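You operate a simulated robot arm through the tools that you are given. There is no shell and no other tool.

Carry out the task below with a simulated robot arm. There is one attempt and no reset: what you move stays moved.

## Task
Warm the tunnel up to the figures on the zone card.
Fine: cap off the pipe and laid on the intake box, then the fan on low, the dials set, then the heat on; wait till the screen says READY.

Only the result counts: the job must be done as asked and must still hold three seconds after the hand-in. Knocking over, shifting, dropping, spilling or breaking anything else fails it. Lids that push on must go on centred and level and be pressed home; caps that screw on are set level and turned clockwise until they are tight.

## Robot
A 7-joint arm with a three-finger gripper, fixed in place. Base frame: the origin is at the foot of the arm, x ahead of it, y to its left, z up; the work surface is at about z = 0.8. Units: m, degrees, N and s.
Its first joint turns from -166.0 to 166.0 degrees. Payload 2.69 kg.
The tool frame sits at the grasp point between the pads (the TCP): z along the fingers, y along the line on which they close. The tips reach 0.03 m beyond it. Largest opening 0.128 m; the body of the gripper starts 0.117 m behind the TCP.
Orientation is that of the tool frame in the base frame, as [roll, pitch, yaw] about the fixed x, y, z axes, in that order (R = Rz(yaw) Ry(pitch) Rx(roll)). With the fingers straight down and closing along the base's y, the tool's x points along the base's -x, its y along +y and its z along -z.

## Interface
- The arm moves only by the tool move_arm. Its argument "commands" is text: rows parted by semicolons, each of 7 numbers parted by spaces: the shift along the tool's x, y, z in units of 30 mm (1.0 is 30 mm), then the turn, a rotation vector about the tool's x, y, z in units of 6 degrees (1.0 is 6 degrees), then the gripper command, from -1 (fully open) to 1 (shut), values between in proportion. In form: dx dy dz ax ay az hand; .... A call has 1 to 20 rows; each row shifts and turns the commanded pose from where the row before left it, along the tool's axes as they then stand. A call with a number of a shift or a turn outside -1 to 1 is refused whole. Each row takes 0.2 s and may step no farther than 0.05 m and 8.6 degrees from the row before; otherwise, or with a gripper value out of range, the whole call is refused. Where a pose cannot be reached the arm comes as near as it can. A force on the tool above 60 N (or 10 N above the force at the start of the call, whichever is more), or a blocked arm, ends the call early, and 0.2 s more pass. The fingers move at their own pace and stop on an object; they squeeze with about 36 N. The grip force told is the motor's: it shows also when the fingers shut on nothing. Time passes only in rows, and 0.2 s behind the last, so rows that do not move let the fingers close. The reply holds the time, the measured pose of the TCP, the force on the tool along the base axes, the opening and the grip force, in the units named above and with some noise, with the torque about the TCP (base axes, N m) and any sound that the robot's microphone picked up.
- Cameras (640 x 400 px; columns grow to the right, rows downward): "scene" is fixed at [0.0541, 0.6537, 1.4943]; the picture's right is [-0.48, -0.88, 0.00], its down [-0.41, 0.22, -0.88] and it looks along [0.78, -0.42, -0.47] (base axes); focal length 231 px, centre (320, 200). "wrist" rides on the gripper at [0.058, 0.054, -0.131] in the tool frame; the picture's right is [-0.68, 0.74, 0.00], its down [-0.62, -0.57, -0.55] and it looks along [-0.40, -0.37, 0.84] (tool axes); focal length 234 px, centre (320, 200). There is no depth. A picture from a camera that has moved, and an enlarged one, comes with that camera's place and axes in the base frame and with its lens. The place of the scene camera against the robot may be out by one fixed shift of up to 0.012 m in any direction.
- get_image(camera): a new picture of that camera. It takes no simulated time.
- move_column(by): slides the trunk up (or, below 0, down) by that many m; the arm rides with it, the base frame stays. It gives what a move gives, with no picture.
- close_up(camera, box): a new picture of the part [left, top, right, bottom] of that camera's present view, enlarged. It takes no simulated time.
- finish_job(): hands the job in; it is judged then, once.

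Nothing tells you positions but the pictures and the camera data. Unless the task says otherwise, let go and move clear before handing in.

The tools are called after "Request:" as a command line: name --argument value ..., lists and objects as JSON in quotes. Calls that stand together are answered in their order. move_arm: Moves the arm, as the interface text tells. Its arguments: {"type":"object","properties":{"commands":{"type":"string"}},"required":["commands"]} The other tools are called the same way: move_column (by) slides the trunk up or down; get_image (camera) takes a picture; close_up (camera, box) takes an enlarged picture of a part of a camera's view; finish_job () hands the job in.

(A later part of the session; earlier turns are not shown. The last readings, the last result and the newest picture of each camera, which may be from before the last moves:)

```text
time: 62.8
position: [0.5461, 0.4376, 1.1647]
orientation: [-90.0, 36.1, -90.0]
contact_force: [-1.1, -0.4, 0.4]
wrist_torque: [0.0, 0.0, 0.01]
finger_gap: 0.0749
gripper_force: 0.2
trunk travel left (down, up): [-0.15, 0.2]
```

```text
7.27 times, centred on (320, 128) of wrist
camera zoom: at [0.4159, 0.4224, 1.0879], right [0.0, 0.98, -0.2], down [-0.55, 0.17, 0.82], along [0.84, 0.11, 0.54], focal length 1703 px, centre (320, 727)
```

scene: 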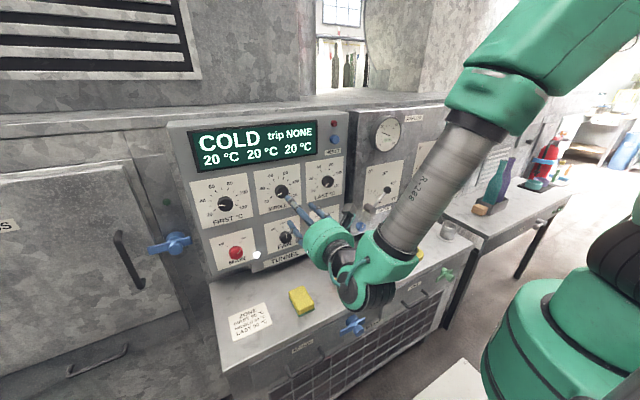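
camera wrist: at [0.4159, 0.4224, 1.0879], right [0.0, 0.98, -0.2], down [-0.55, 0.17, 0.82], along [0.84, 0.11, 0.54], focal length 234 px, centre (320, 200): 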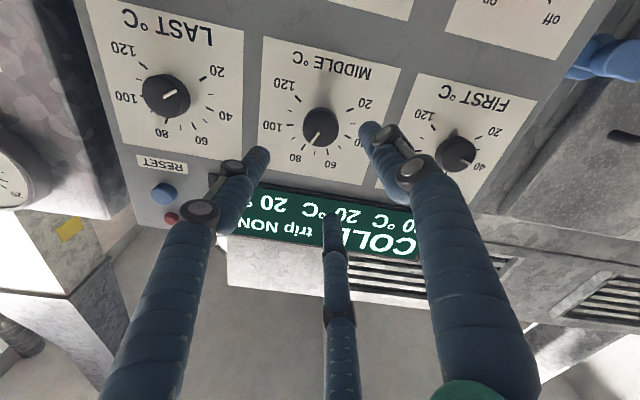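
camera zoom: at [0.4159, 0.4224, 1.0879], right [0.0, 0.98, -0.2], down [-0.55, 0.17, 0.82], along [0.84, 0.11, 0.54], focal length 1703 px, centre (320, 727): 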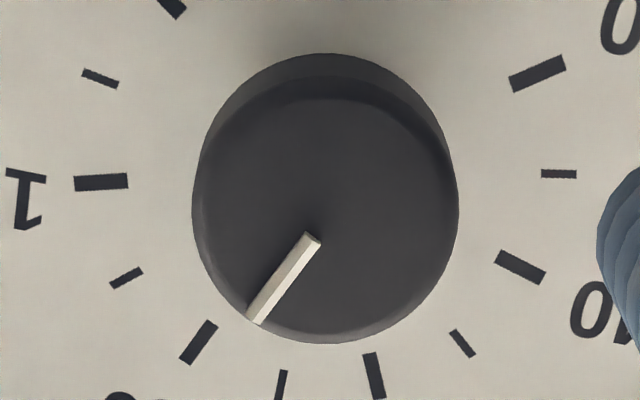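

MIDDLE is on 80 within reading error. Next is FIRST: I'll rewind the wrist by 120°, then shift left to its axis.

Request:
move_arm --commands "0 0 0 0 0 -1 -0.17;0 0 0 0 0 -1 -0.17;0 0 0 0 0 -1 -0.17;0 0 0 0 0 -1 -0.17;0 0 0 0 0 -1 -0.17;0 0 0 0 0 -1 -0.17;0 0 0 0 0 -1 -0.17;0 0 0 0 0 -1 -0.17;0 0 0 0 0 -1 -0.17;0 0 0 0 0 -1 -0.17;0 0 0 0 0 -1 -0.17;0 0 0 0 0 -1 -0.17;0 0 0 0 0 -1 -0.17;0 0 0 0 0 -1 -0.17;0 0 0 0 0 -1 -0.17;0 0 0 0 0 -1 -0.17;0 0 0 0 0 -1 -0.17;0 0 0 0 0 -1 -0.17;0 0 0 0 0 -1 -0.17;0 0 0 0 0 -1 -0.17"

Request:
move_arm --commands "-0.087 -0.93 0 0 0 0 -0.17;-0.087 -0.93 0 0 0 0 -0.17;-0.087 -0.93 0 0 0 0 -0.17;-0.087 -0.93 0 0 0 0 -0.17;-0.087 -0.93 0 0 0 0 -0.17;-0.087 -0.93 0 0 0 0 -0.17;0 0 0 0 0 0 -0.17"

Request:
get_image --camera "wrist"

Request:
close_up --camera "wrist" --box '[240, 60, 400, 190]'

Request:
close_up --camera "scene" --box '[190, 170, 260, 235]'

```text
time: 67.0
position: [0.5479, 0.439, 1.1646]
orientation: [-90.0, -84.2, -90.0]
contact_force: [-1.3, 0.9, 0.3]
wrist_torque: [0.0, 0.03, 0.01]
finger_gap: 0.0749
gripper_force: 0.1
trunk travel left (down, up): [-0.15, 0.2]
```

```text
time: 68.6
position: [0.548, 0.6092, 1.1668]
orientation: [-90.1, -84.0, -90.0]
contact_force: [0.4, -0.1, -0.7]
wrist_torque: [-0.03, 0.0, -0.01]
finger_gap: 0.0747
gripper_force: 0.0
trunk travel left (down, up): [-0.15, 0.2]
```

```text
taken
camera wrist: at [0.4164, 0.5477, 1.2201], right [0.0, -0.66, -0.75], down [-0.55, 0.63, -0.55], along [0.84, 0.41, -0.36], focal length 234 px, centre (320, 200)
```

wrist: 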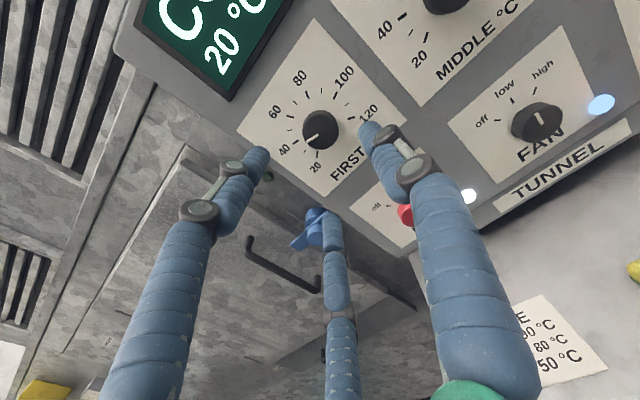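

```text
3.08 times, centred on (320, 125) of wrist
camera zoom: at [0.4164, 0.5477, 1.2201], right [0.0, -0.66, -0.75], down [-0.55, 0.63, -0.55], along [0.84, 0.41, -0.36], focal length 720 px, centre (320, 431)
```

zoom: 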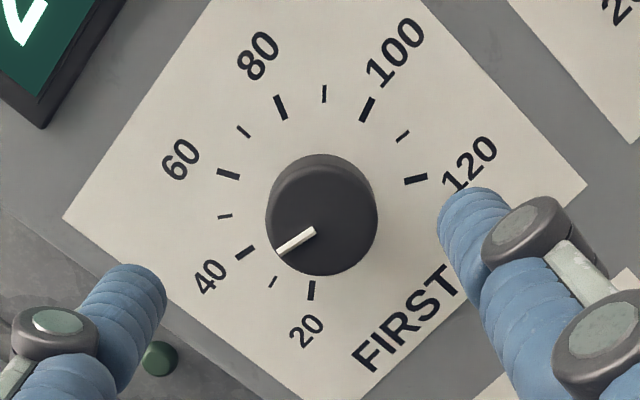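

```text
6.15 times, centred on (225, 202) of scene
camera zoom: at [0.0541, 0.6537, 1.4943], right [-0.48, -0.88, 0.0], down [-0.41, 0.22, -0.88], along [0.78, -0.42, -0.47], focal length 1423 px, centre (905, 185)
```

zoom: 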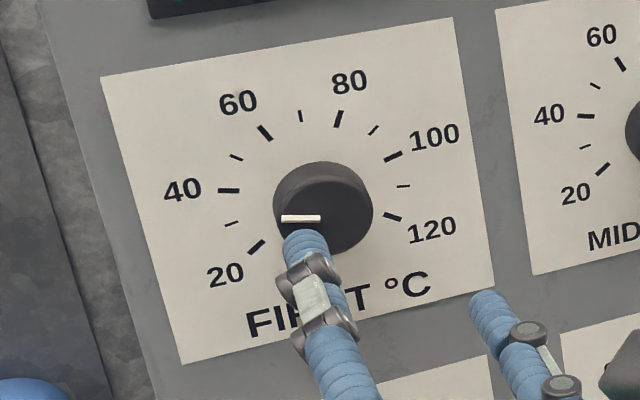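

FIRST points to about -75°, i.e. 40 °C, centred at (y 0.608, z 1.166). It needs +125° to reach 90. I'll advance, grip, and start turning.

Request:
move_arm --commands "0 0.03 1 0 0 0 -0.17;0 0 1 0 0 0 -0.17;0 0 1 0 0 0 -0.17;0 0 0.7 0 0 0 -0.17;0 0 0.3 0 0 0 -0.17;0 0 0 0 0 0 0.1;0 0 0 0 0 0 0.3;0 0 0 0 0 0 0.5;0 0 0 0 0 0 0.7"

Request:
close_up --camera "wrist" --box '[220, 90, 420, 230]'

```text
time: 70.6
position: [0.6675, 0.6089, 1.1646]
orientation: [-91.3, -84.0, -88.7]
contact_force: [-1.9, 8.7, -14.1]
wrist_torque: [-0.02, 0.46, 0.28]
finger_gap: 0.0431
gripper_force: 17.9
trunk travel left (down, up): [-0.15, 0.2]
```

```text
2.86 times, centred on (320, 160) of wrist
camera zoom: at [0.5367, 0.5474, 1.2183], right [0.0, -0.66, -0.75], down [-0.55, 0.63, -0.55], along [0.83, 0.41, -0.37], focal length 669 px, centre (320, 314)
```

zoom: 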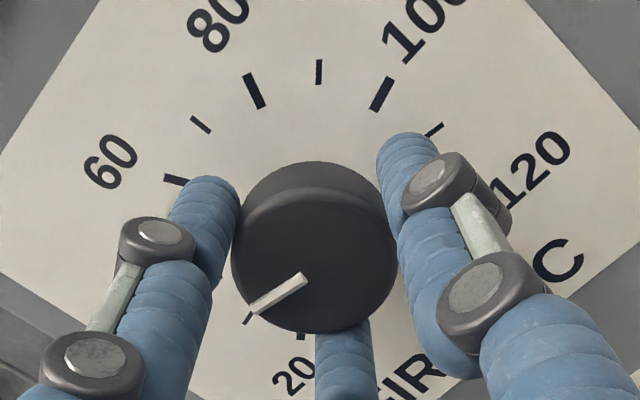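

The grip has not quite settled and there's a slight downward side force. I'll relax sideways a little and let it close fully.

Request:
move_arm --commands "-0.04 -0.02 0 0 0 0 0.8;0 0 0 0 0 0 0.8;0 0 0 0 0 0 0.8"

Request:
close_up --camera "wrist" --box '[220, 90, 420, 230]'

```text
time: 71.4
position: [0.6675, 0.6077, 1.1652]
orientation: [-90.6, -84.0, -89.5]
contact_force: [-3.7, 5.3, -12.7]
wrist_torque: [-0.03, 0.38, 0.2]
finger_gap: 0.0424
gripper_force: 21.9
trunk travel left (down, up): [-0.15, 0.2]
```

```text
2.86 times, centred on (320, 160) of wrist
camera zoom: at [0.5366, 0.5478, 1.218], right [0.0, -0.66, -0.75], down [-0.55, 0.63, -0.55], along [0.84, 0.41, -0.36], focal length 669 px, centre (320, 314)
```

zoom: 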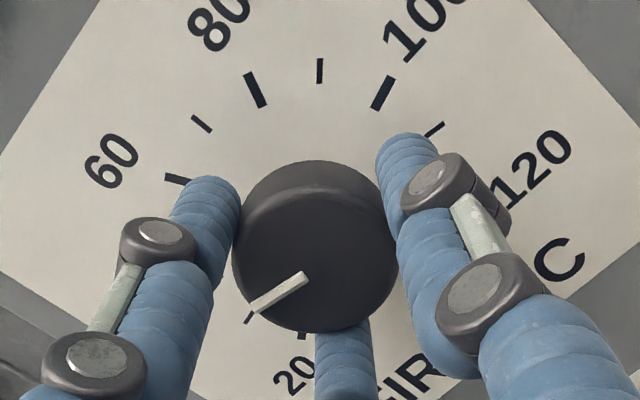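

Force is easing in the right direction, so I'll shift a touch further down until the grip centres itself.

Request:
move_arm --commands "-0.06 -0.02 0 0 0 0 0.8;0 0 0 0 0 0 0.8"

Request:
move_arm --commands "-0.05 -0.01 0 0 0 0 0.8;0 0 0 0 0 0 0.8"

Request:
close_up --camera "scene" --box '[190, 170, 260, 235]'

```text
time: 72.0
position: [0.6683, 0.6092, 1.165]
orientation: [-89.4, -83.9, -90.6]
contact_force: [-3.9, 6.3, -3.6]
wrist_torque: [0.0, 0.09, 0.19]
finger_gap: 0.0414
gripper_force: 21.5
trunk travel left (down, up): [-0.15, 0.2]
```

```text
time: 72.6
position: [0.6673, 0.61, 1.1644]
orientation: [-88.8, -83.7, -91.2]
contact_force: [3.7, 6.9, 9.8]
wrist_torque: [0.0, -0.36, 0.05]
finger_gap: 0.041
gripper_force: 45.1
trunk travel left (down, up): [-0.15, 0.2]
```

```text
6.15 times, centred on (225, 202) of scene
camera zoom: at [0.0541, 0.6537, 1.4943], right [-0.48, -0.88, 0.0], down [-0.41, 0.22, -0.88], along [0.78, -0.42, -0.47], focal length 1423 px, centre (905, 185)
```

zoom: 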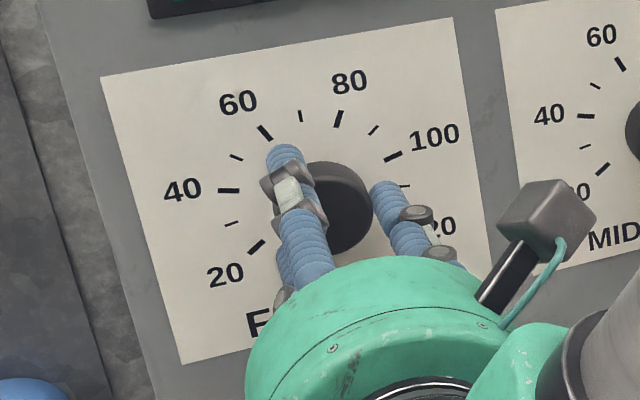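

Now gripped firmly at a 41 mm gap. Turning clockwise.

Request:
move_arm --commands "0.015 0 0 0 0 0 0.8;0 0 0 0 0 1 0.8;0 0 0 0 0 1 0.8;0 0 0 0 0 1 0.8;0 0 0 0 0 1 0.8;0 0 0 0 0 1 0.8;0 0 0 0 0 1 0.8;0 0 0 0 0 1 0.8;0 0 0 0 0 1 0.8;0 0 0 0 0 1 0.8;0 0 0 0 0 1 0.8;0 0 0 0 0 0 0.8"

Request:
close_up --camera "wrist" --box '[220, 90, 420, 230]'

Request:
close_up --camera "scene" --box '[190, 170, 260, 235]'

```text
time: 75.2
position: [0.6674, 0.6096, 1.1643]
orientation: [-89.9, -23.7, -90.0]
contact_force: [17.8, 22.5, 31.1]
wrist_torque: [-0.01, -0.69, 0.69]
finger_gap: 0.0406
gripper_force: 44.9
trunk travel left (down, up): [-0.15, 0.2]
```

```text
2.86 times, centred on (320, 160) of wrist
camera zoom: at [0.5365, 0.5334, 1.1394], right [0.0, 0.32, -0.95], down [-0.55, 0.79, 0.27], along [0.84, 0.52, 0.18], focal length 669 px, centre (320, 314)
```

zoom: 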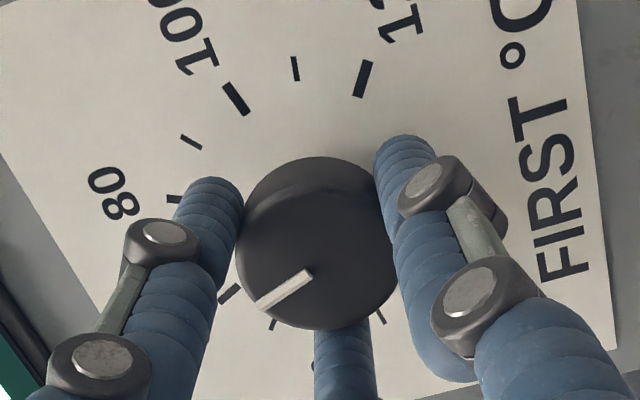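

```text
6.15 times, centred on (225, 202) of scene
camera zoom: at [0.0541, 0.6537, 1.4943], right [-0.48, -0.88, 0.0], down [-0.41, 0.22, -0.88], along [0.78, -0.42, -0.47], focal length 1423 px, centre (905, 185)
```

zoom: 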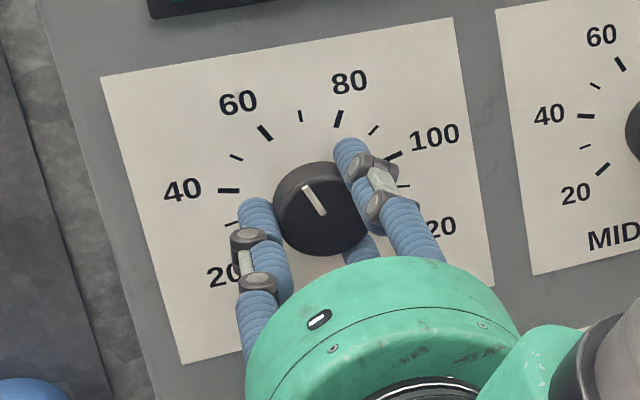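

The knob is following (pointer now just left of top) but side load has built up. I'll ease that before continuing.

Request:
move_arm --commands "-0.02 -0.05 0.02 0 0 0 0.8;0 -0.05 0.02 0 0 0 0.8;0 0 0 0 0 0 0.8"

```text
time: 76.0
position: [0.6686, 0.6087, 1.1642]
orientation: [-90.1, -24.0, -90.0]
contact_force: [-4.0, 5.3, 18.5]
wrist_torque: [0.0, -0.59, 0.06]
finger_gap: 0.0407
gripper_force: 44.7
trunk travel left (down, up): [-0.15, 0.2]
```

Request:
move_arm --commands "0.02 -0.046 0 0 0 0 0.8;0 0 0 0 0 1 0.8;0 0 0 0 0 1 0.8;0 0 0 0 0 1 0.8;0 0 0 0 0 1 0.8;0 0 0 0 0 1 0.8;0 0 0 0 0 0 0.8"

```text
time: 77.6
position: [0.6682, 0.6097, 1.1649]
orientation: [-90.1, 6.0, -90.0]
contact_force: [-20.6, -9.2, -15.4]
wrist_torque: [-0.02, 0.38, -0.34]
finger_gap: 0.0409
gripper_force: 45.5
trunk travel left (down, up): [-0.15, 0.2]
```

About 90° turned and loads are moderate. Continuing with the remaining 35°.

Request:
move_arm --commands "0 0.03 -0.02 0 0 0 0.8;0 0 0 0 0 1 0.8;0 0 0 0 0 1 0.8;0 0 0 0 0 1 0.8;0 0 0 0 0 1 0.8;0 0 0 0 0 1 0.8;0 0 0 0 0 0.83 0.8;0 0 0 0 0 0 0.8"

Request:
close_up --camera "wrist" --box '[220, 90, 420, 230]'

Request:
close_up --camera "scene" --box '[190, 170, 260, 235]'

```text
time: 79.4
position: [0.6669, 0.6103, 1.1643]
orientation: [-90.1, 41.1, -90.0]
contact_force: [-20.9, -18.5, -28.3]
wrist_torque: [0.02, 0.95, -0.48]
finger_gap: 0.0408
gripper_force: 45.0
trunk travel left (down, up): [-0.15, 0.2]
```

```text
2.86 times, centred on (320, 160) of wrist
camera zoom: at [0.5363, 0.6, 1.0868], right [0.0, 0.99, -0.11], down [-0.55, 0.09, 0.83], along [0.84, 0.06, 0.54], focal length 669 px, centre (320, 314)
```

zoom: 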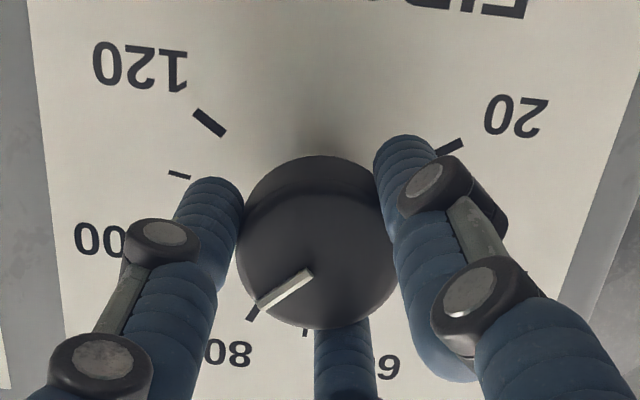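

```text
6.15 times, centred on (225, 202) of scene
camera zoom: at [0.0541, 0.6537, 1.4943], right [-0.48, -0.88, 0.0], down [-0.41, 0.22, -0.88], along [0.78, -0.42, -0.47], focal length 1423 px, centre (905, 185)
```

zoom: 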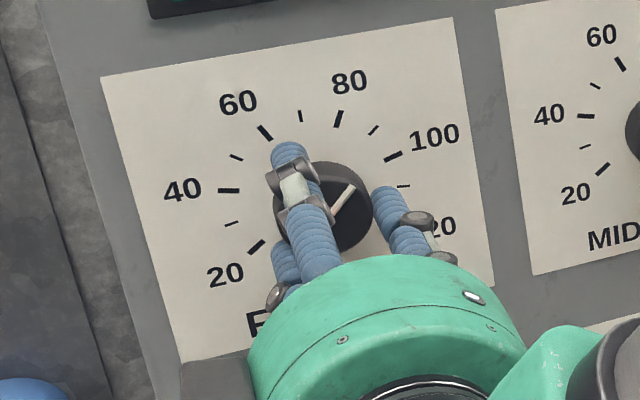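

The pointer is near 90. I'll relieve the side load, release and back off to read it.

Request:
move_arm --commands "0.04 0.01 -0.02 0 0 0 0.8;0.04 0.01 -0.02 0 0 0 0.8;0 0 0 0 0 0 0.8"

Request:
move_arm --commands "0 0 0 0 0 0 0.4;0 0 0 0 0 0 0.2;0 0 0 0 0 0 -0.17;0 0 0 0 0 0 -0.17;0 0 -0.5 0 0 0 -0.17;0 0 -1 0 0 0 -0.17;0 0 -1 0 0 0 -0.17;0 0 -1 0 0 0 -0.17;0 0 -0.5 0 0 0 -0.17;0 0 0 0 0 0 -0.17"

Request:
close_up --camera "wrist" --box '[260, 80, 380, 170]'

Request:
close_up --camera "wrist" --box '[295, 100, 345, 155]'

Request:
close_up --camera "scene" --box '[207, 187, 247, 222]'

```text
time: 80.2
position: [0.6668, 0.6099, 1.1646]
orientation: [-90.1, 41.0, -89.9]
contact_force: [-1.1, -4.5, -18.9]
wrist_torque: [0.04, 0.59, -0.01]
finger_gap: 0.0408
gripper_force: 44.3
trunk travel left (down, up): [-0.15, 0.2]
```

```text
time: 82.4
position: [0.5478, 0.6082, 1.1644]
orientation: [-90.0, 41.1, -90.0]
contact_force: [1.5, 0.9, 0.6]
wrist_torque: [-0.01, 0.02, 0.0]
finger_gap: 0.0746
gripper_force: 0.0
trunk travel left (down, up): [-0.15, 0.2]
```

```text
4.44 times, centred on (320, 125) of wrist
camera zoom: at [0.4159, 0.5992, 1.0863], right [0.0, 0.99, -0.11], down [-0.55, 0.09, 0.83], along [0.84, 0.06, 0.54], focal length 1041 px, centre (320, 533)
```

zoom: 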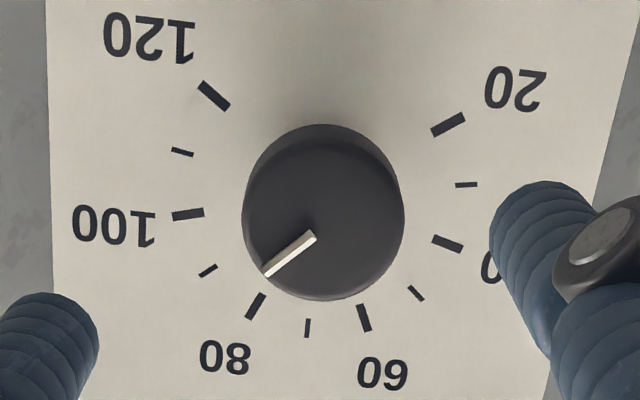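

```text
7.27 times, centred on (320, 128) of wrist
camera zoom: at [0.4159, 0.5992, 1.0863], right [0.0, 0.99, -0.11], down [-0.55, 0.09, 0.83], along [0.84, 0.06, 0.54], focal length 1703 px, centre (320, 727)
```

zoom: 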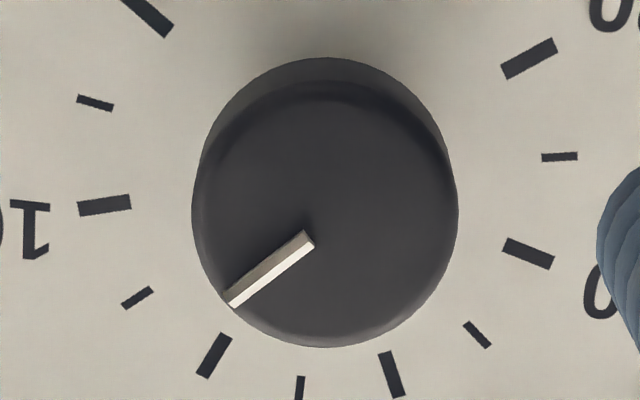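

```text
11.43 times, centred on (227, 204) of scene
camera zoom: at [0.0541, 0.6537, 1.4943], right [-0.48, -0.88, 0.0], down [-0.41, 0.22, -0.88], along [0.78, -0.42, -0.47], focal length 2642 px, centre (1383, 149)
```

zoom: 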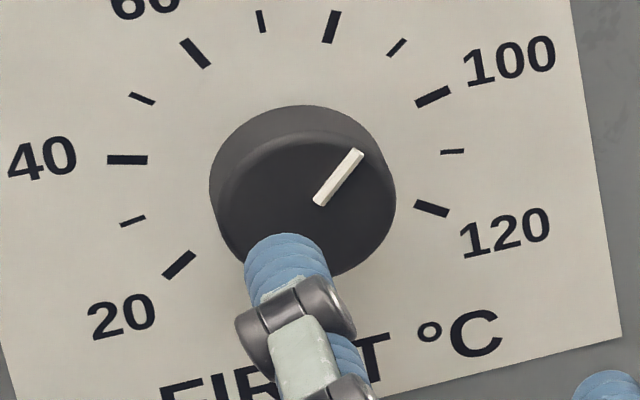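

FIRST reads about 46° (88–89 °C), slightly short of 90 (50°). I'll re-grip and trim it by about 4° clockwise.

Request:
move_arm --commands "0.02 0.02 1 0 0 0 -0.17;0 0 1 0 0 0 -0.17;0 0 1 0 0 0 -0.17;0 0 0.7 0 0 0 -0.17;0 0 0.3 0 0 0 -0.17;0 0 0 0 0 0 0.1;0 0 0 0 0 0 0.3;0 0 0 0 0 0 0.5;0 0 0 0 0 0 0.7;0 0 0 0 0 0 0.7"

Request:
close_up --camera "wrist" --box '[270, 100, 370, 170]'

```text
time: 84.6
position: [0.6666, 0.6098, 1.1662]
orientation: [-90.0, 41.1, -90.1]
contact_force: [5.3, 1.5, 4.8]
wrist_torque: [0.0, -0.2, 0.03]
finger_gap: 0.0408
gripper_force: 45.0
trunk travel left (down, up): [-0.15, 0.2]
```

```text
5.71 times, centred on (320, 135) of wrist
camera zoom: at [0.5363, 0.6, 1.0864], right [0.0, 0.99, -0.11], down [-0.55, 0.09, 0.83], along [0.84, 0.06, 0.55], focal length 1338 px, centre (320, 571)
```

zoom: 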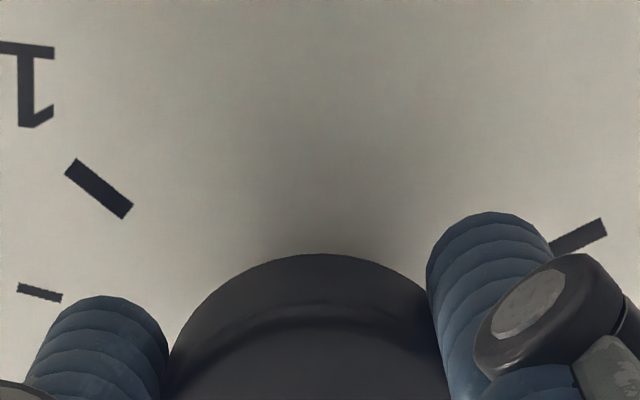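

Well centred with small forces. Trimming by +4.3°, then releasing.

Request:
move_arm --commands "0 0 0 0 0 0.36 0.7;0 0 0 0 0 0.36 0.7;0 0 0 0 0 0 0.7;0 0 0 0 0 0 0.7"

Request:
move_arm --commands "0 0 0 0 0 0 0.4;0 0 0 0 0 0 0.2;0 0 0 0 0 0 -0.17;0 0 0 0 0 0 -0.17;0 0 -0.5 0 0 0 -0.17;0 0 -1 0 0 0 -0.17;0 0 -1 0 0 0 -0.17;0 0 -1 0 0 0 -0.17;0 0 -0.5 0 0 0 -0.17;0 0 0 0 0 0 -0.17"

Request:
close_up --camera "wrist" --box '[295, 100, 345, 155]'

Request:
close_up --camera "scene" --box '[207, 187, 247, 222]'

```text
time: 85.6
position: [0.6679, 0.6086, 1.1652]
orientation: [-90.1, 45.5, -89.9]
contact_force: [9.3, 5.4, 9.7]
wrist_torque: [0.01, -0.32, 0.24]
finger_gap: 0.0405
gripper_force: 44.8
trunk travel left (down, up): [-0.15, 0.2]
```

```text
time: 87.8
position: [0.5467, 0.6094, 1.1642]
orientation: [-90.1, 45.3, -90.1]
contact_force: [-1.0, -0.2, 0.5]
wrist_torque: [0.02, 0.04, 0.04]
finger_gap: 0.0748
gripper_force: 0.0
trunk travel left (down, up): [-0.15, 0.2]
```

```text
7.27 times, centred on (320, 128) of wrist
camera zoom: at [0.4152, 0.6059, 1.0846], right [0.0, 1.0, -0.04], down [-0.55, 0.03, 0.84], along [0.84, 0.02, 0.55], focal length 1703 px, centre (320, 727)
```

zoom: 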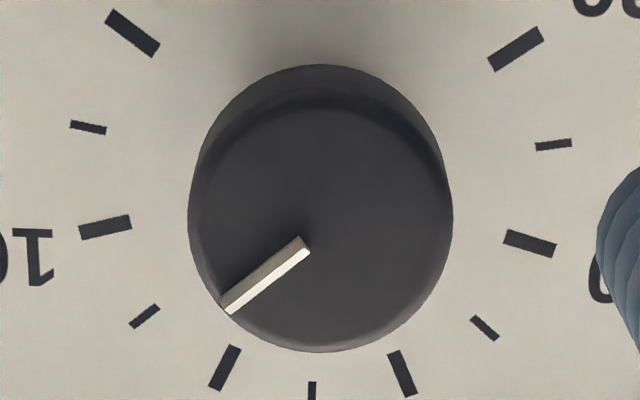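

```text
11.43 times, centred on (227, 204) of scene
camera zoom: at [0.0541, 0.6537, 1.4943], right [-0.48, -0.88, 0.0], down [-0.41, 0.22, -0.88], along [0.78, -0.42, -0.47], focal length 2642 px, centre (1383, 149)
```

zoom: 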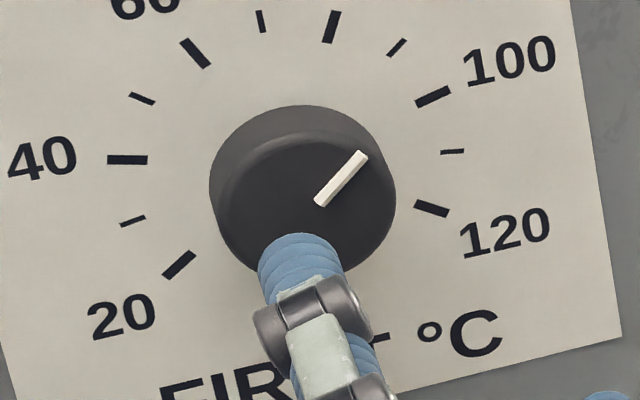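

FIRST now reads about 50°, i.e. 90 °C. Next is LAST: I'll rewind the wrist, then move right to its axis.

Request:
move_arm --commands "0 0 0 0 0 -1 -0.17;0 0 0 0 0 -1 -0.17;0 0 0 0 0 -1 -0.17;0 0 0 0 0 -1 -0.17;0 0 0 0 0 -1 -0.17;0 0 0 0 0 -1 -0.17;0 0 0 0 0 -1 -0.17;0 0 0 0 0 -1 -0.17;0 0 0 0 0 -1 -0.17;0 0 0 0 0 -1 -0.17;0 0 0 0 0 -1 -0.17;0 0 0 0 0 -1 -0.17;0 0 0 0 0 -1 -0.17;0 0 0 0 0 -1 -0.17;0 0 0 0 0 -1 -0.17;0 0 0 0 0 -1 -0.17;0 0 0 0 0 -1 -0.17;0 0 0 0 0 -1 -0.17"

Request:
move_arm --commands "0.476 0.908 0 0 0 0 -0.17;0.476 0.908 0 0 0 0 -0.17;0.476 0.908 0 0 0 0 -0.17;0.476 0.908 0 0 0 0 -0.17;0.476 0.908 0 0 0 0 -0.17;0.476 0.908 0 0 0 0 -0.17;0.476 0.908 0 0 0 0 -0.17;0.476 0.908 0 0 0 0 -0.17;0.476 0.908 0 0 0 0 -0.17;0.476 0.908 0 0 0 0 -0.17;0.476 0.908 0 0 0 0 -0.17;0 0 0 0 0 0 -0.17"

Request:
get_image --camera "wrist"

Request:
close_up --camera "wrist" --box '[240, 60, 400, 190]'

Request:
close_up --camera "scene" --box '[180, 110, 350, 280]'

```text
time: 91.6
position: [0.547, 0.6094, 1.1634]
orientation: [-90.0, -62.8, -90.0]
contact_force: [0.1, -0.3, -0.4]
wrist_torque: [0.0, 0.03, 0.0]
finger_gap: 0.0751
gripper_force: 0.1
trunk travel left (down, up): [-0.15, 0.2]
```

```text
time: 94.2
position: [0.5476, 0.2714, 1.167]
orientation: [-90.0, -62.5, -89.9]
contact_force: [0.0, 0.2, -0.5]
wrist_torque: [0.03, 0.01, 0.05]
finger_gap: 0.075
gripper_force: 0.1
trunk travel left (down, up): [-0.15, 0.2]
```

```text
taken
camera wrist: at [0.4155, 0.1948, 1.1941], right [0.0, -0.34, -0.94], down [-0.55, 0.79, -0.29], along [0.84, 0.52, -0.19], focal length 234 px, centre (320, 200)
```

wrist: 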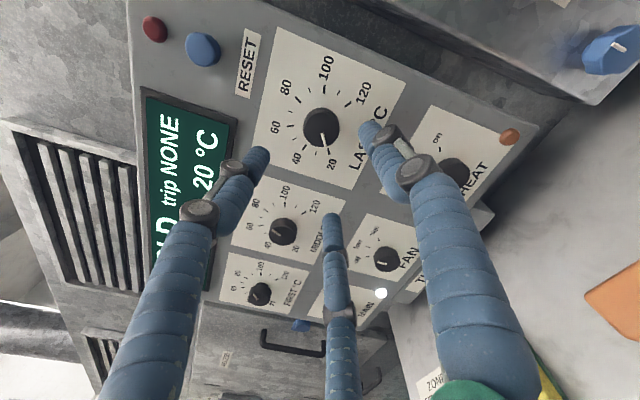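

```text
3.08 times, centred on (320, 125) of wrist
camera zoom: at [0.4155, 0.1948, 1.1941], right [0.0, -0.34, -0.94], down [-0.55, 0.79, -0.29], along [0.84, 0.52, -0.19], focal length 720 px, centre (320, 431)
```

zoom: 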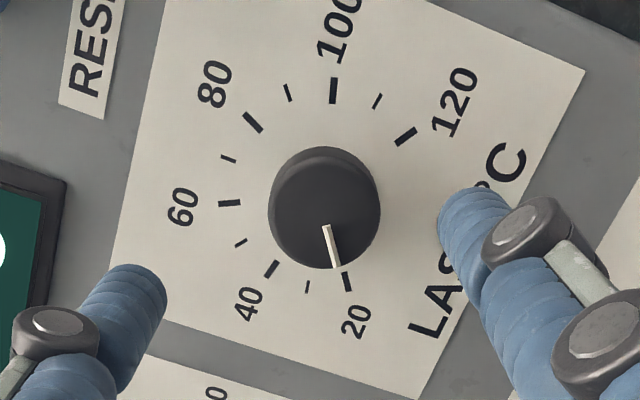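

```text
2.35 times, centred on (265, 195) of scene
camera zoom: at [0.0541, 0.6537, 1.4943], right [-0.48, -0.88, 0.0], down [-0.41, 0.22, -0.88], along [0.78, -0.42, -0.47], focal length 544 px, centre (449, 212)
```

zoom: 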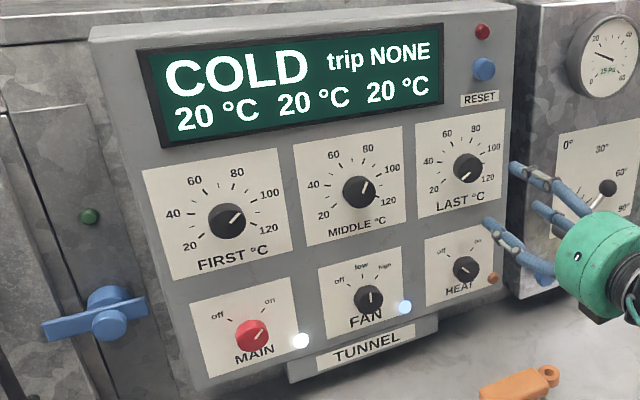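

LAST points at about 20 °C (-123°), centred near (y 0.268, z 1.166). It needs about +73° to reach 50. Advancing and gripping.

Request:
move_arm --commands "-0.013 0.082 1 0 0 0 -0.17;0 0 1 0 0 0 -0.17;0 0 1 0 0 0 -0.17;0 0 0.7 0 0 0 -0.17;0 0 0.3 0 0 0 -0.17;0 0 0 0 0 0 0.1;0 0 0 0 0 0 0.3;0 0 0 0 0 0 0.5;0 0 0 0 0 0 0.7;0 0 0 0 0 0 0.7"

Request:
close_up --camera "wrist" --box '[220, 90, 420, 230]'

```text
time: 96.4
position: [0.6672, 0.2685, 1.1644]
orientation: [-90.0, -62.7, -89.9]
contact_force: [0.1, 13.1, -1.4]
wrist_torque: [-0.01, 0.07, 0.48]
finger_gap: 0.0412
gripper_force: 17.1
trunk travel left (down, up): [-0.15, 0.2]
```

```text
2.86 times, centred on (320, 160) of wrist
camera zoom: at [0.536, 0.1939, 1.1927], right [0.0, -0.34, -0.94], down [-0.55, 0.78, -0.29], along [0.84, 0.52, -0.19], focal length 669 px, centre (320, 314)
```

zoom: 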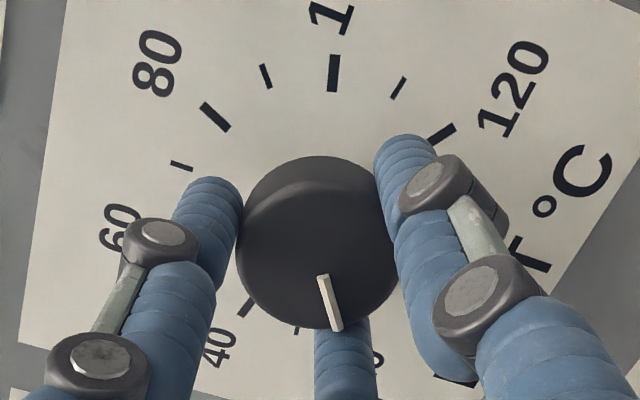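

Almost seated, with a small side load in y. I'll ease across and let it close fully.

Request:
move_arm --commands "-0.02 -0.04 0 0 0 0 0.7;0 0 0 0 0 0 0.7"

```text
time: 97.0
position: [0.6662, 0.2686, 1.1648]
orientation: [-89.9, -62.7, -90.0]
contact_force: [1.0, 4.5, 1.8]
wrist_torque: [0.0, -0.05, 0.07]
finger_gap: 0.0409
gripper_force: 45.1
trunk travel left (down, up): [-0.15, 0.2]
```

Firmly gripped with little side load. Turning 72° clockwise.

Request:
move_arm --commands "0 0 0 0 0 0.8 0.7;0 0 0 0 0 0.8 0.7;0 0 0 0 0 0.8 0.7;0 0 0 0 0 0.8 0.7;0 0 0 0 0 0.8 0.7;0 0 0 0 0 0.8 0.7;0 0 0 0 0 0.8 0.7;0 0 0 0 0 0 0.7"

Request:
close_up --camera "scene" --box '[295, 150, 365, 215]'

```text
time: 98.8
position: [0.6667, 0.2679, 1.1651]
orientation: [-89.9, -29.0, -90.0]
contact_force: [-0.8, -3.5, 9.2]
wrist_torque: [-0.04, -0.23, -0.14]
finger_gap: 0.0409
gripper_force: 44.8
trunk travel left (down, up): [-0.15, 0.2]
```

```text
6.15 times, centred on (330, 182) of scene
camera zoom: at [0.0541, 0.6537, 1.4943], right [-0.48, -0.88, 0.0], down [-0.41, 0.22, -0.88], along [0.78, -0.42, -0.47], focal length 1423 px, centre (258, 308)
```

zoom: 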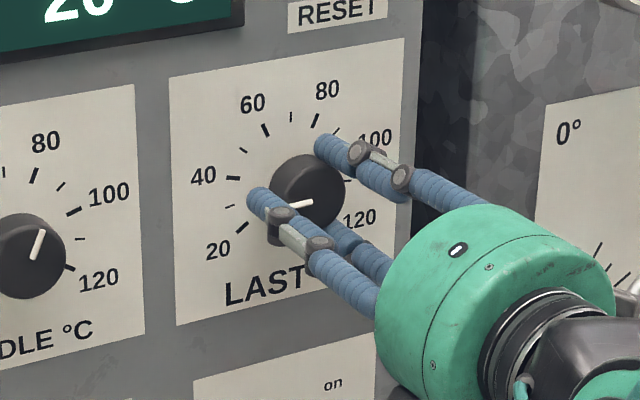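

Tracking well. Turning the remaining ~39.5°.

Request:
move_arm --commands "0 0 0 0 0 0.8 0.7;0 0 0 0 0 0.8 0.7;0 0 0 0 0 0.8 0.7;0 0 0 0 0 0.8 0.7;0 0 0 0 0 0.8 0.7;0 0 0 0 0 0.8 0.7;0 0 0 0 0 0.8 0.7;0 0 0 0 0 0.8 0.7;0 0 0 0 0 0.2 0.7;0 0 0 0 0 0 0.7"

Request:
move_arm --commands "0 0 0 0 0 0 0.4;0 0 0 0 0 0 0.2;0 0 0 0 0 0 -0.17;0 0 0 0 0 0 -0.17;0 0 -0.5 0 0 0 -0.17;0 0 -1 0 0 0 -0.17;0 0 -1 0 0 0 -0.17;0 0 -1 0 0 0 -0.17;0 0 -0.5 0 0 0 -0.17;0 0 0 0 0 0 -0.17"

Request:
close_up --camera "wrist" --box '[260, 80, 380, 170]'

Request:
close_up --camera "wrist" --box '[295, 100, 345, 155]'

Request:
close_up --camera "scene" --box '[310, 165, 345, 200]'

```text
time: 101.0
position: [0.6667, 0.2688, 1.1653]
orientation: [-90.0, 10.6, -90.0]
contact_force: [5.4, -3.5, 12.4]
wrist_torque: [0.03, -0.28, -0.08]
finger_gap: 0.0406
gripper_force: 45.1
trunk travel left (down, up): [-0.15, 0.2]
```

```text
time: 103.2
position: [0.5471, 0.27, 1.1642]
orientation: [-90.0, 10.6, -90.0]
contact_force: [0.6, -0.3, 0.0]
wrist_torque: [0.0, -0.02, 0.0]
finger_gap: 0.0753
gripper_force: 0.0
trunk travel left (down, up): [-0.15, 0.2]
```

```text
4.44 times, centred on (320, 125) of wrist
camera zoom: at [0.4153, 0.2211, 1.1016], right [0.0, 0.8, -0.6], down [-0.55, 0.5, 0.67], along [0.84, 0.33, 0.44], focal length 1041 px, centre (320, 533)
```

zoom: 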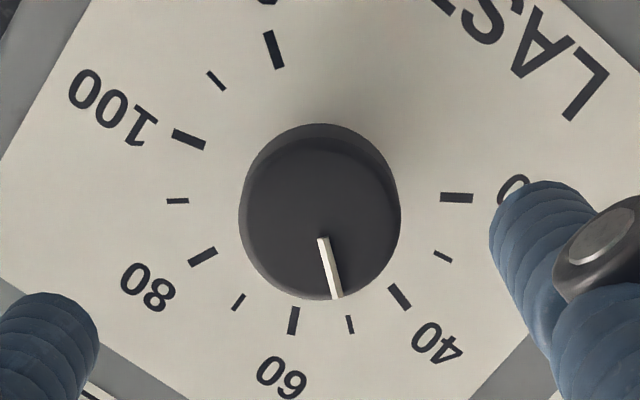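

```text
7.27 times, centred on (320, 128) of wrist
camera zoom: at [0.4153, 0.2211, 1.1016], right [0.0, 0.8, -0.6], down [-0.55, 0.5, 0.67], along [0.84, 0.33, 0.44], focal length 1703 px, centre (320, 727)
```

zoom: 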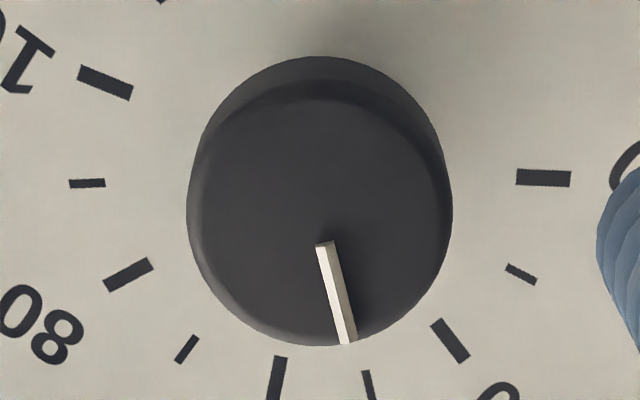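

```text
11.43 times, centred on (328, 182) of scene
camera zoom: at [0.0541, 0.6537, 1.4943], right [-0.48, -0.88, 0.0], down [-0.41, 0.22, -0.88], along [0.78, -0.42, -0.47], focal length 2642 px, centre (234, 400)
```

zoom: 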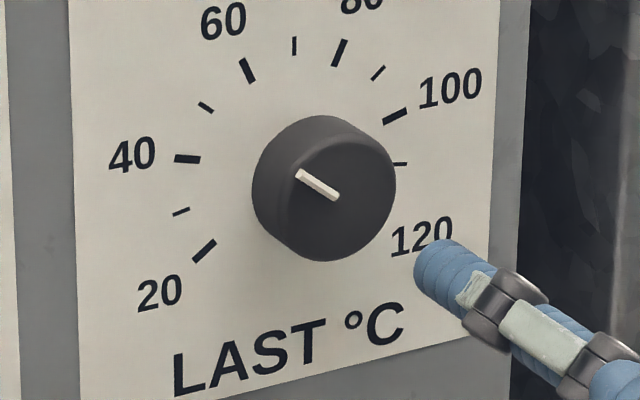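

LAST reads close to 50 (-50° by wrist view; scene view suggests a bit lower). I'll zoom in for a finer check.

Request:
close_up --camera "scene" --box '[322, 174, 340, 188]'

Request:
close_up --camera "wrist" --box '[305, 125, 335, 155]'

Request:
close_up --camera "scene" --box '[275, 182, 293, 200]'

Request:
close_up --camera "scene" --box '[218, 194, 236, 212]'

```text
16.00 times, centred on (331, 181) of scene
camera zoom: at [0.0541, 0.6537, 1.4943], right [-0.48, -0.88, 0.0], down [-0.41, 0.22, -0.88], along [0.78, -0.42, -0.47], focal length 3699 px, centre (144, 504)
```

zoom: 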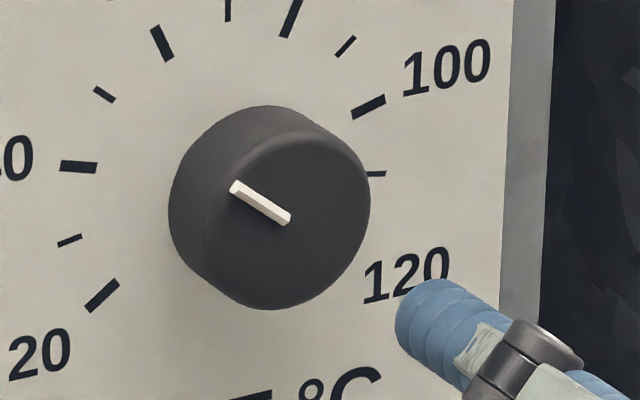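

```text
13.33 times, centred on (320, 140) of wrist
camera zoom: at [0.4153, 0.2211, 1.1016], right [0.0, 0.8, -0.6], down [-0.55, 0.5, 0.67], along [0.84, 0.33, 0.44], focal length 3122 px, centre (320, 1000)
```

zoom: 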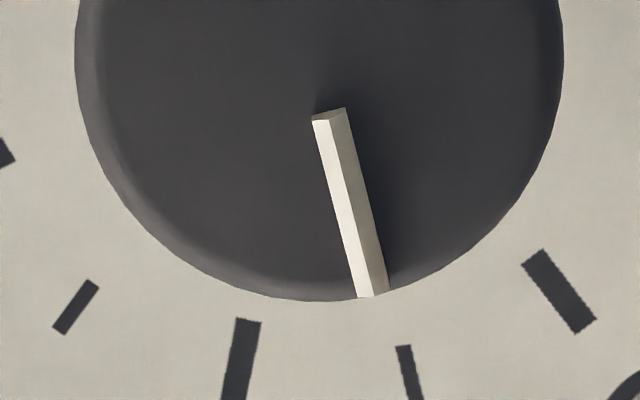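

```text
16.00 times, centred on (284, 191) of scene
camera zoom: at [0.0541, 0.6537, 1.4943], right [-0.48, -0.88, 0.0], down [-0.41, 0.22, -0.88], along [0.78, -0.42, -0.47], focal length 3699 px, centre (896, 344)
```

zoom: 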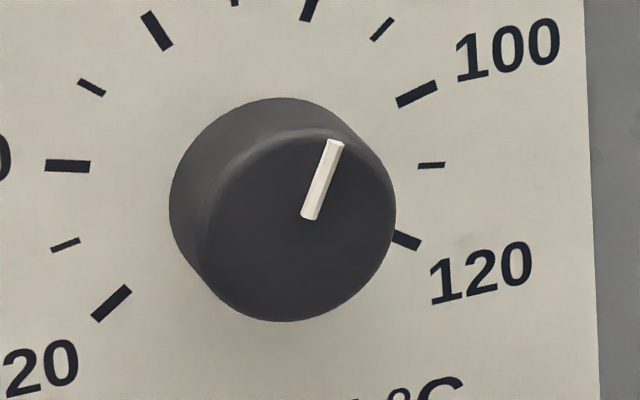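

```text
16.00 times, centred on (227, 203) of scene
camera zoom: at [0.0541, 0.6537, 1.4943], right [-0.48, -0.88, 0.0], down [-0.41, 0.22, -0.88], along [0.78, -0.42, -0.47], focal length 3699 px, centre (1808, 152)
```

zoom: 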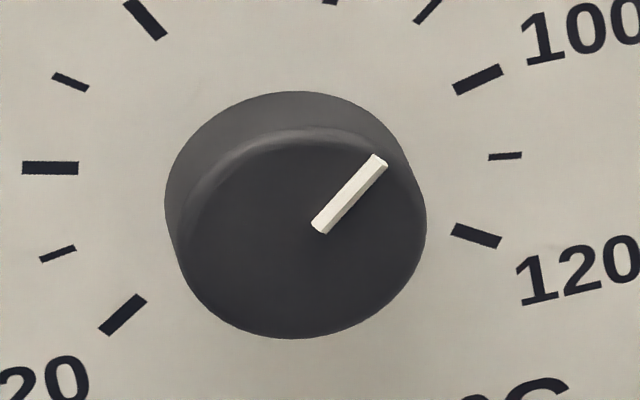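

All three dials check out: FIRST ≈ 90, MIDDLE ≈ 80, LAST ≈ 50. Now HEAT: I'll rewind the wrist 60° and go down in front of the HEAT knob.

Request:
move_arm --commands "0 0 0 0 0 -1 -0.17;0 0 0 0 0 -1 -0.17;0 0 0 0 0 -1 -0.17;0 0 0 0 0 -1 -0.17;0 0 0 0 0 -1 -0.17;0 0 0 0 0 -1 -0.17;0 0 0 0 0 -1 -0.17;0 0 0 0 0 -1 -0.17;0 0 0 0 0 -1 -0.17;0 0 0 0 0 -1 -0.17;-0.757 0.649 0 0 0 0 -0.17;-0.757 0.649 0 0 0 0 -0.17;-0.757 0.649 0 0 0 0 -0.17;-0.757 0.649 0 0 0 0 -0.17;-0.757 0.649 0 0 0 0 -0.17;-0.757 0.649 0 0 0 0 -0.17;0 0 0 0 0 0 -0.17"

Request:
get_image --camera "wrist"

Request:
close_up --camera "wrist" --box '[240, 60, 400, 190]'

Request:
get_image --camera "scene"

```text
time: 106.8
position: [0.5469, 0.2697, 0.9846]
orientation: [-90.0, -49.5, -90.1]
contact_force: [-0.3, -0.3, 0.2]
wrist_torque: [-0.01, 0.01, -0.04]
finger_gap: 0.075
gripper_force: 0.1
trunk travel left (down, up): [-0.15, 0.2]
```

```text
taken
camera wrist: at [0.4158, 0.1903, 0.9942], right [0.0, -0.12, -0.99], down [-0.55, 0.83, -0.1], along [0.84, 0.54, -0.07], focal length 234 px, centre (320, 200)
```

wrist: 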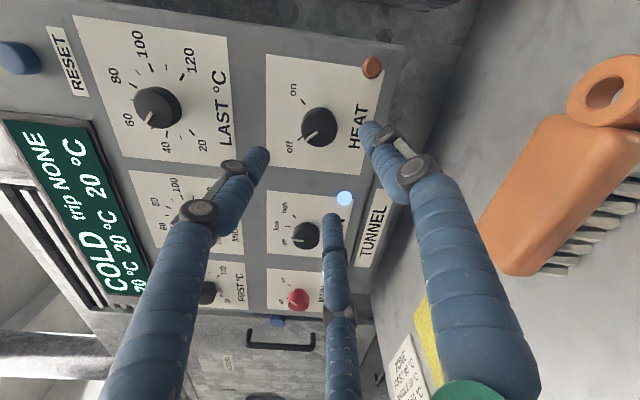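

```text
3.08 times, centred on (320, 125) of wrist
camera zoom: at [0.4158, 0.1903, 0.9942], right [0.0, -0.12, -0.99], down [-0.55, 0.83, -0.1], along [0.84, 0.54, -0.07], focal length 720 px, centre (320, 431)
```

zoom: 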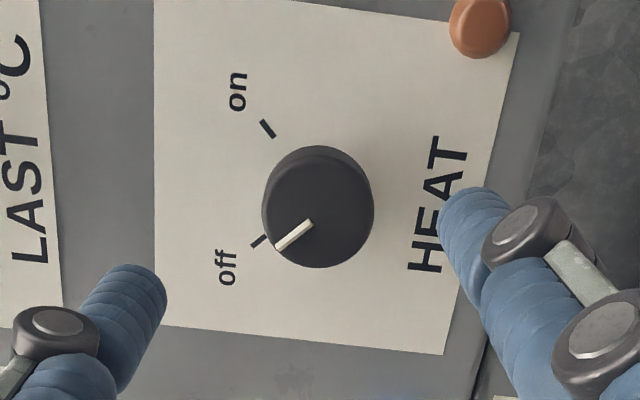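

```text
taken
```

scene: 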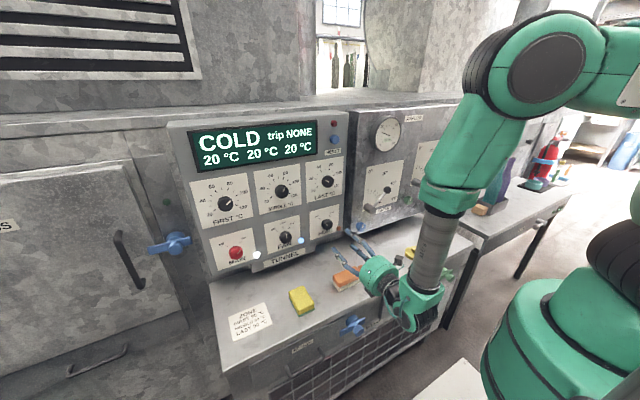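

HEAT sits at "off" (-45°), and "on" is at +45°, so it needs a 90° clockwise turn. Before turning it, fan is on low and dials are set. Advancing to grip.

Request:
move_arm --commands "0 0 1 0 0 0 -0.17;0 0 1 0 0 0 -0.17;0 0 1 0 0 0 -0.17;0 0 0.7 0 0 0 -0.17;0 0 0.3 0 0 0 -0.17;0 0 0 0 0 0 0.1;0 0 0 0 0 0 0.3;0 0 0 0 0 0 0.5;0 0 0 0 0 0 0.7;0 0 0 0 0 0 0.7"

Request:
close_up --camera "wrist" --box '[220, 90, 420, 230]'

```text
time: 109.0
position: [0.666, 0.2695, 0.9843]
orientation: [-90.0, -49.4, -90.0]
contact_force: [2.0, -5.8, 1.6]
wrist_torque: [-0.01, -0.12, -0.23]
finger_gap: 0.0408
gripper_force: 44.9
trunk travel left (down, up): [-0.15, 0.2]
```

```text
2.86 times, centred on (320, 160) of wrist
camera zoom: at [0.5353, 0.1904, 0.9948], right [0.0, -0.12, -0.99], down [-0.55, 0.83, -0.1], along [0.84, 0.54, -0.07], focal length 669 px, centre (320, 314)
```

zoom: 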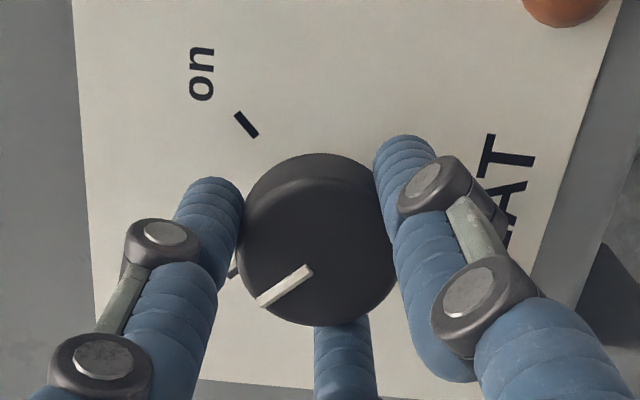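

Gripped well. Turning HEAT 90° clockwise, with a check partway.

Request:
move_arm --commands "0 0 0 0 0 1 0.7;0 0 0 0 0 1 0.7;0 0 0 0 0 1 0.7;0 0 0 0 0 1 0.7;0 0 0 0 0 1 0.7;0 0 0 0 0 1 0.7;0 0 0 0 0 1 0.7;0 0 0 0 0 1 0.7;0 0 0 0 0 0 0.7"

Request:
close_up --camera "scene" --box '[180, 110, 350, 280]'

```text
time: 111.0
position: [0.6663, 0.2699, 0.9852]
orientation: [-90.0, -1.3, -90.0]
contact_force: [-5.1, 1.9, 3.9]
wrist_torque: [-0.01, -0.09, 0.12]
finger_gap: 0.0404
gripper_force: 45.3
trunk travel left (down, up): [-0.15, 0.2]
```

```text
2.35 times, centred on (265, 195) of scene
camera zoom: at [0.0541, 0.6537, 1.4943], right [-0.48, -0.88, 0.0], down [-0.41, 0.22, -0.88], along [0.78, -0.42, -0.47], focal length 544 px, centre (449, 212)
```

zoom: 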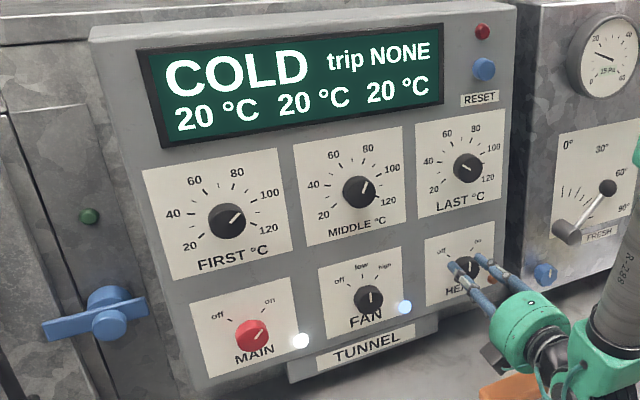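

Request:
move_arm --commands "0 0 0 0 0 1 0.7;0 0 0 0 0 1 0.7;0 0 0 0 0 1 0.7;0 0 0 0 0 1 0.7;0 0 0 0 0 1 0.7;0 0 0 0 0 1 0.7;0 0 0 0 0 1 0.7;0 0 0 0 0 0 0.7"

Request:
close_up --camera "scene" --box '[180, 110, 350, 280]'

Request:
close_up --camera "scene" --box '[300, 200, 360, 250]'

```text
time: 112.8
position: [0.6679, 0.27, 0.9846]
orientation: [-90.1, 40.7, -89.9]
contact_force: [-7.3, 0.1, 5.4]
wrist_torque: [-0.01, -0.23, 0.01]
finger_gap: 0.0408
gripper_force: 45.3
trunk travel left (down, up): [-0.15, 0.2]
```

```text
2.35 times, centred on (265, 195) of scene
camera zoom: at [0.0541, 0.6537, 1.4943], right [-0.48, -0.88, 0.0], down [-0.41, 0.22, -0.88], along [0.78, -0.42, -0.47], focal length 544 px, centre (449, 212)
```

zoom: 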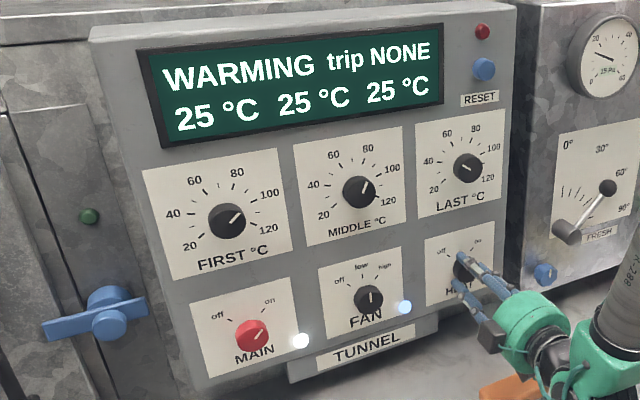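

```text
8.00 times, centred on (330, 225) of scene
camera zoom: at [0.0541, 0.6537, 1.4943], right [-0.48, -0.88, 0.0], down [-0.41, 0.22, -0.88], along [0.78, -0.42, -0.47], focal length 1850 px, centre (240, 0)
```

zoom: 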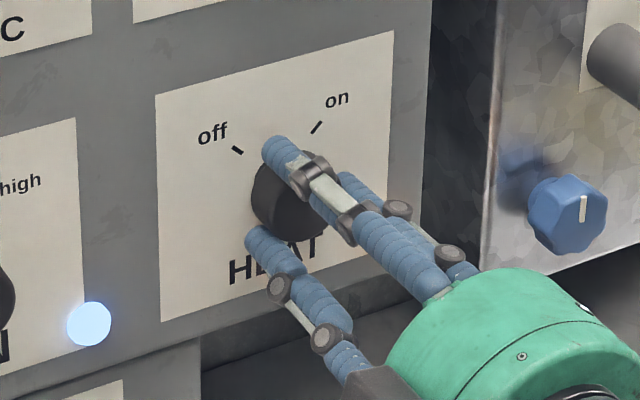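

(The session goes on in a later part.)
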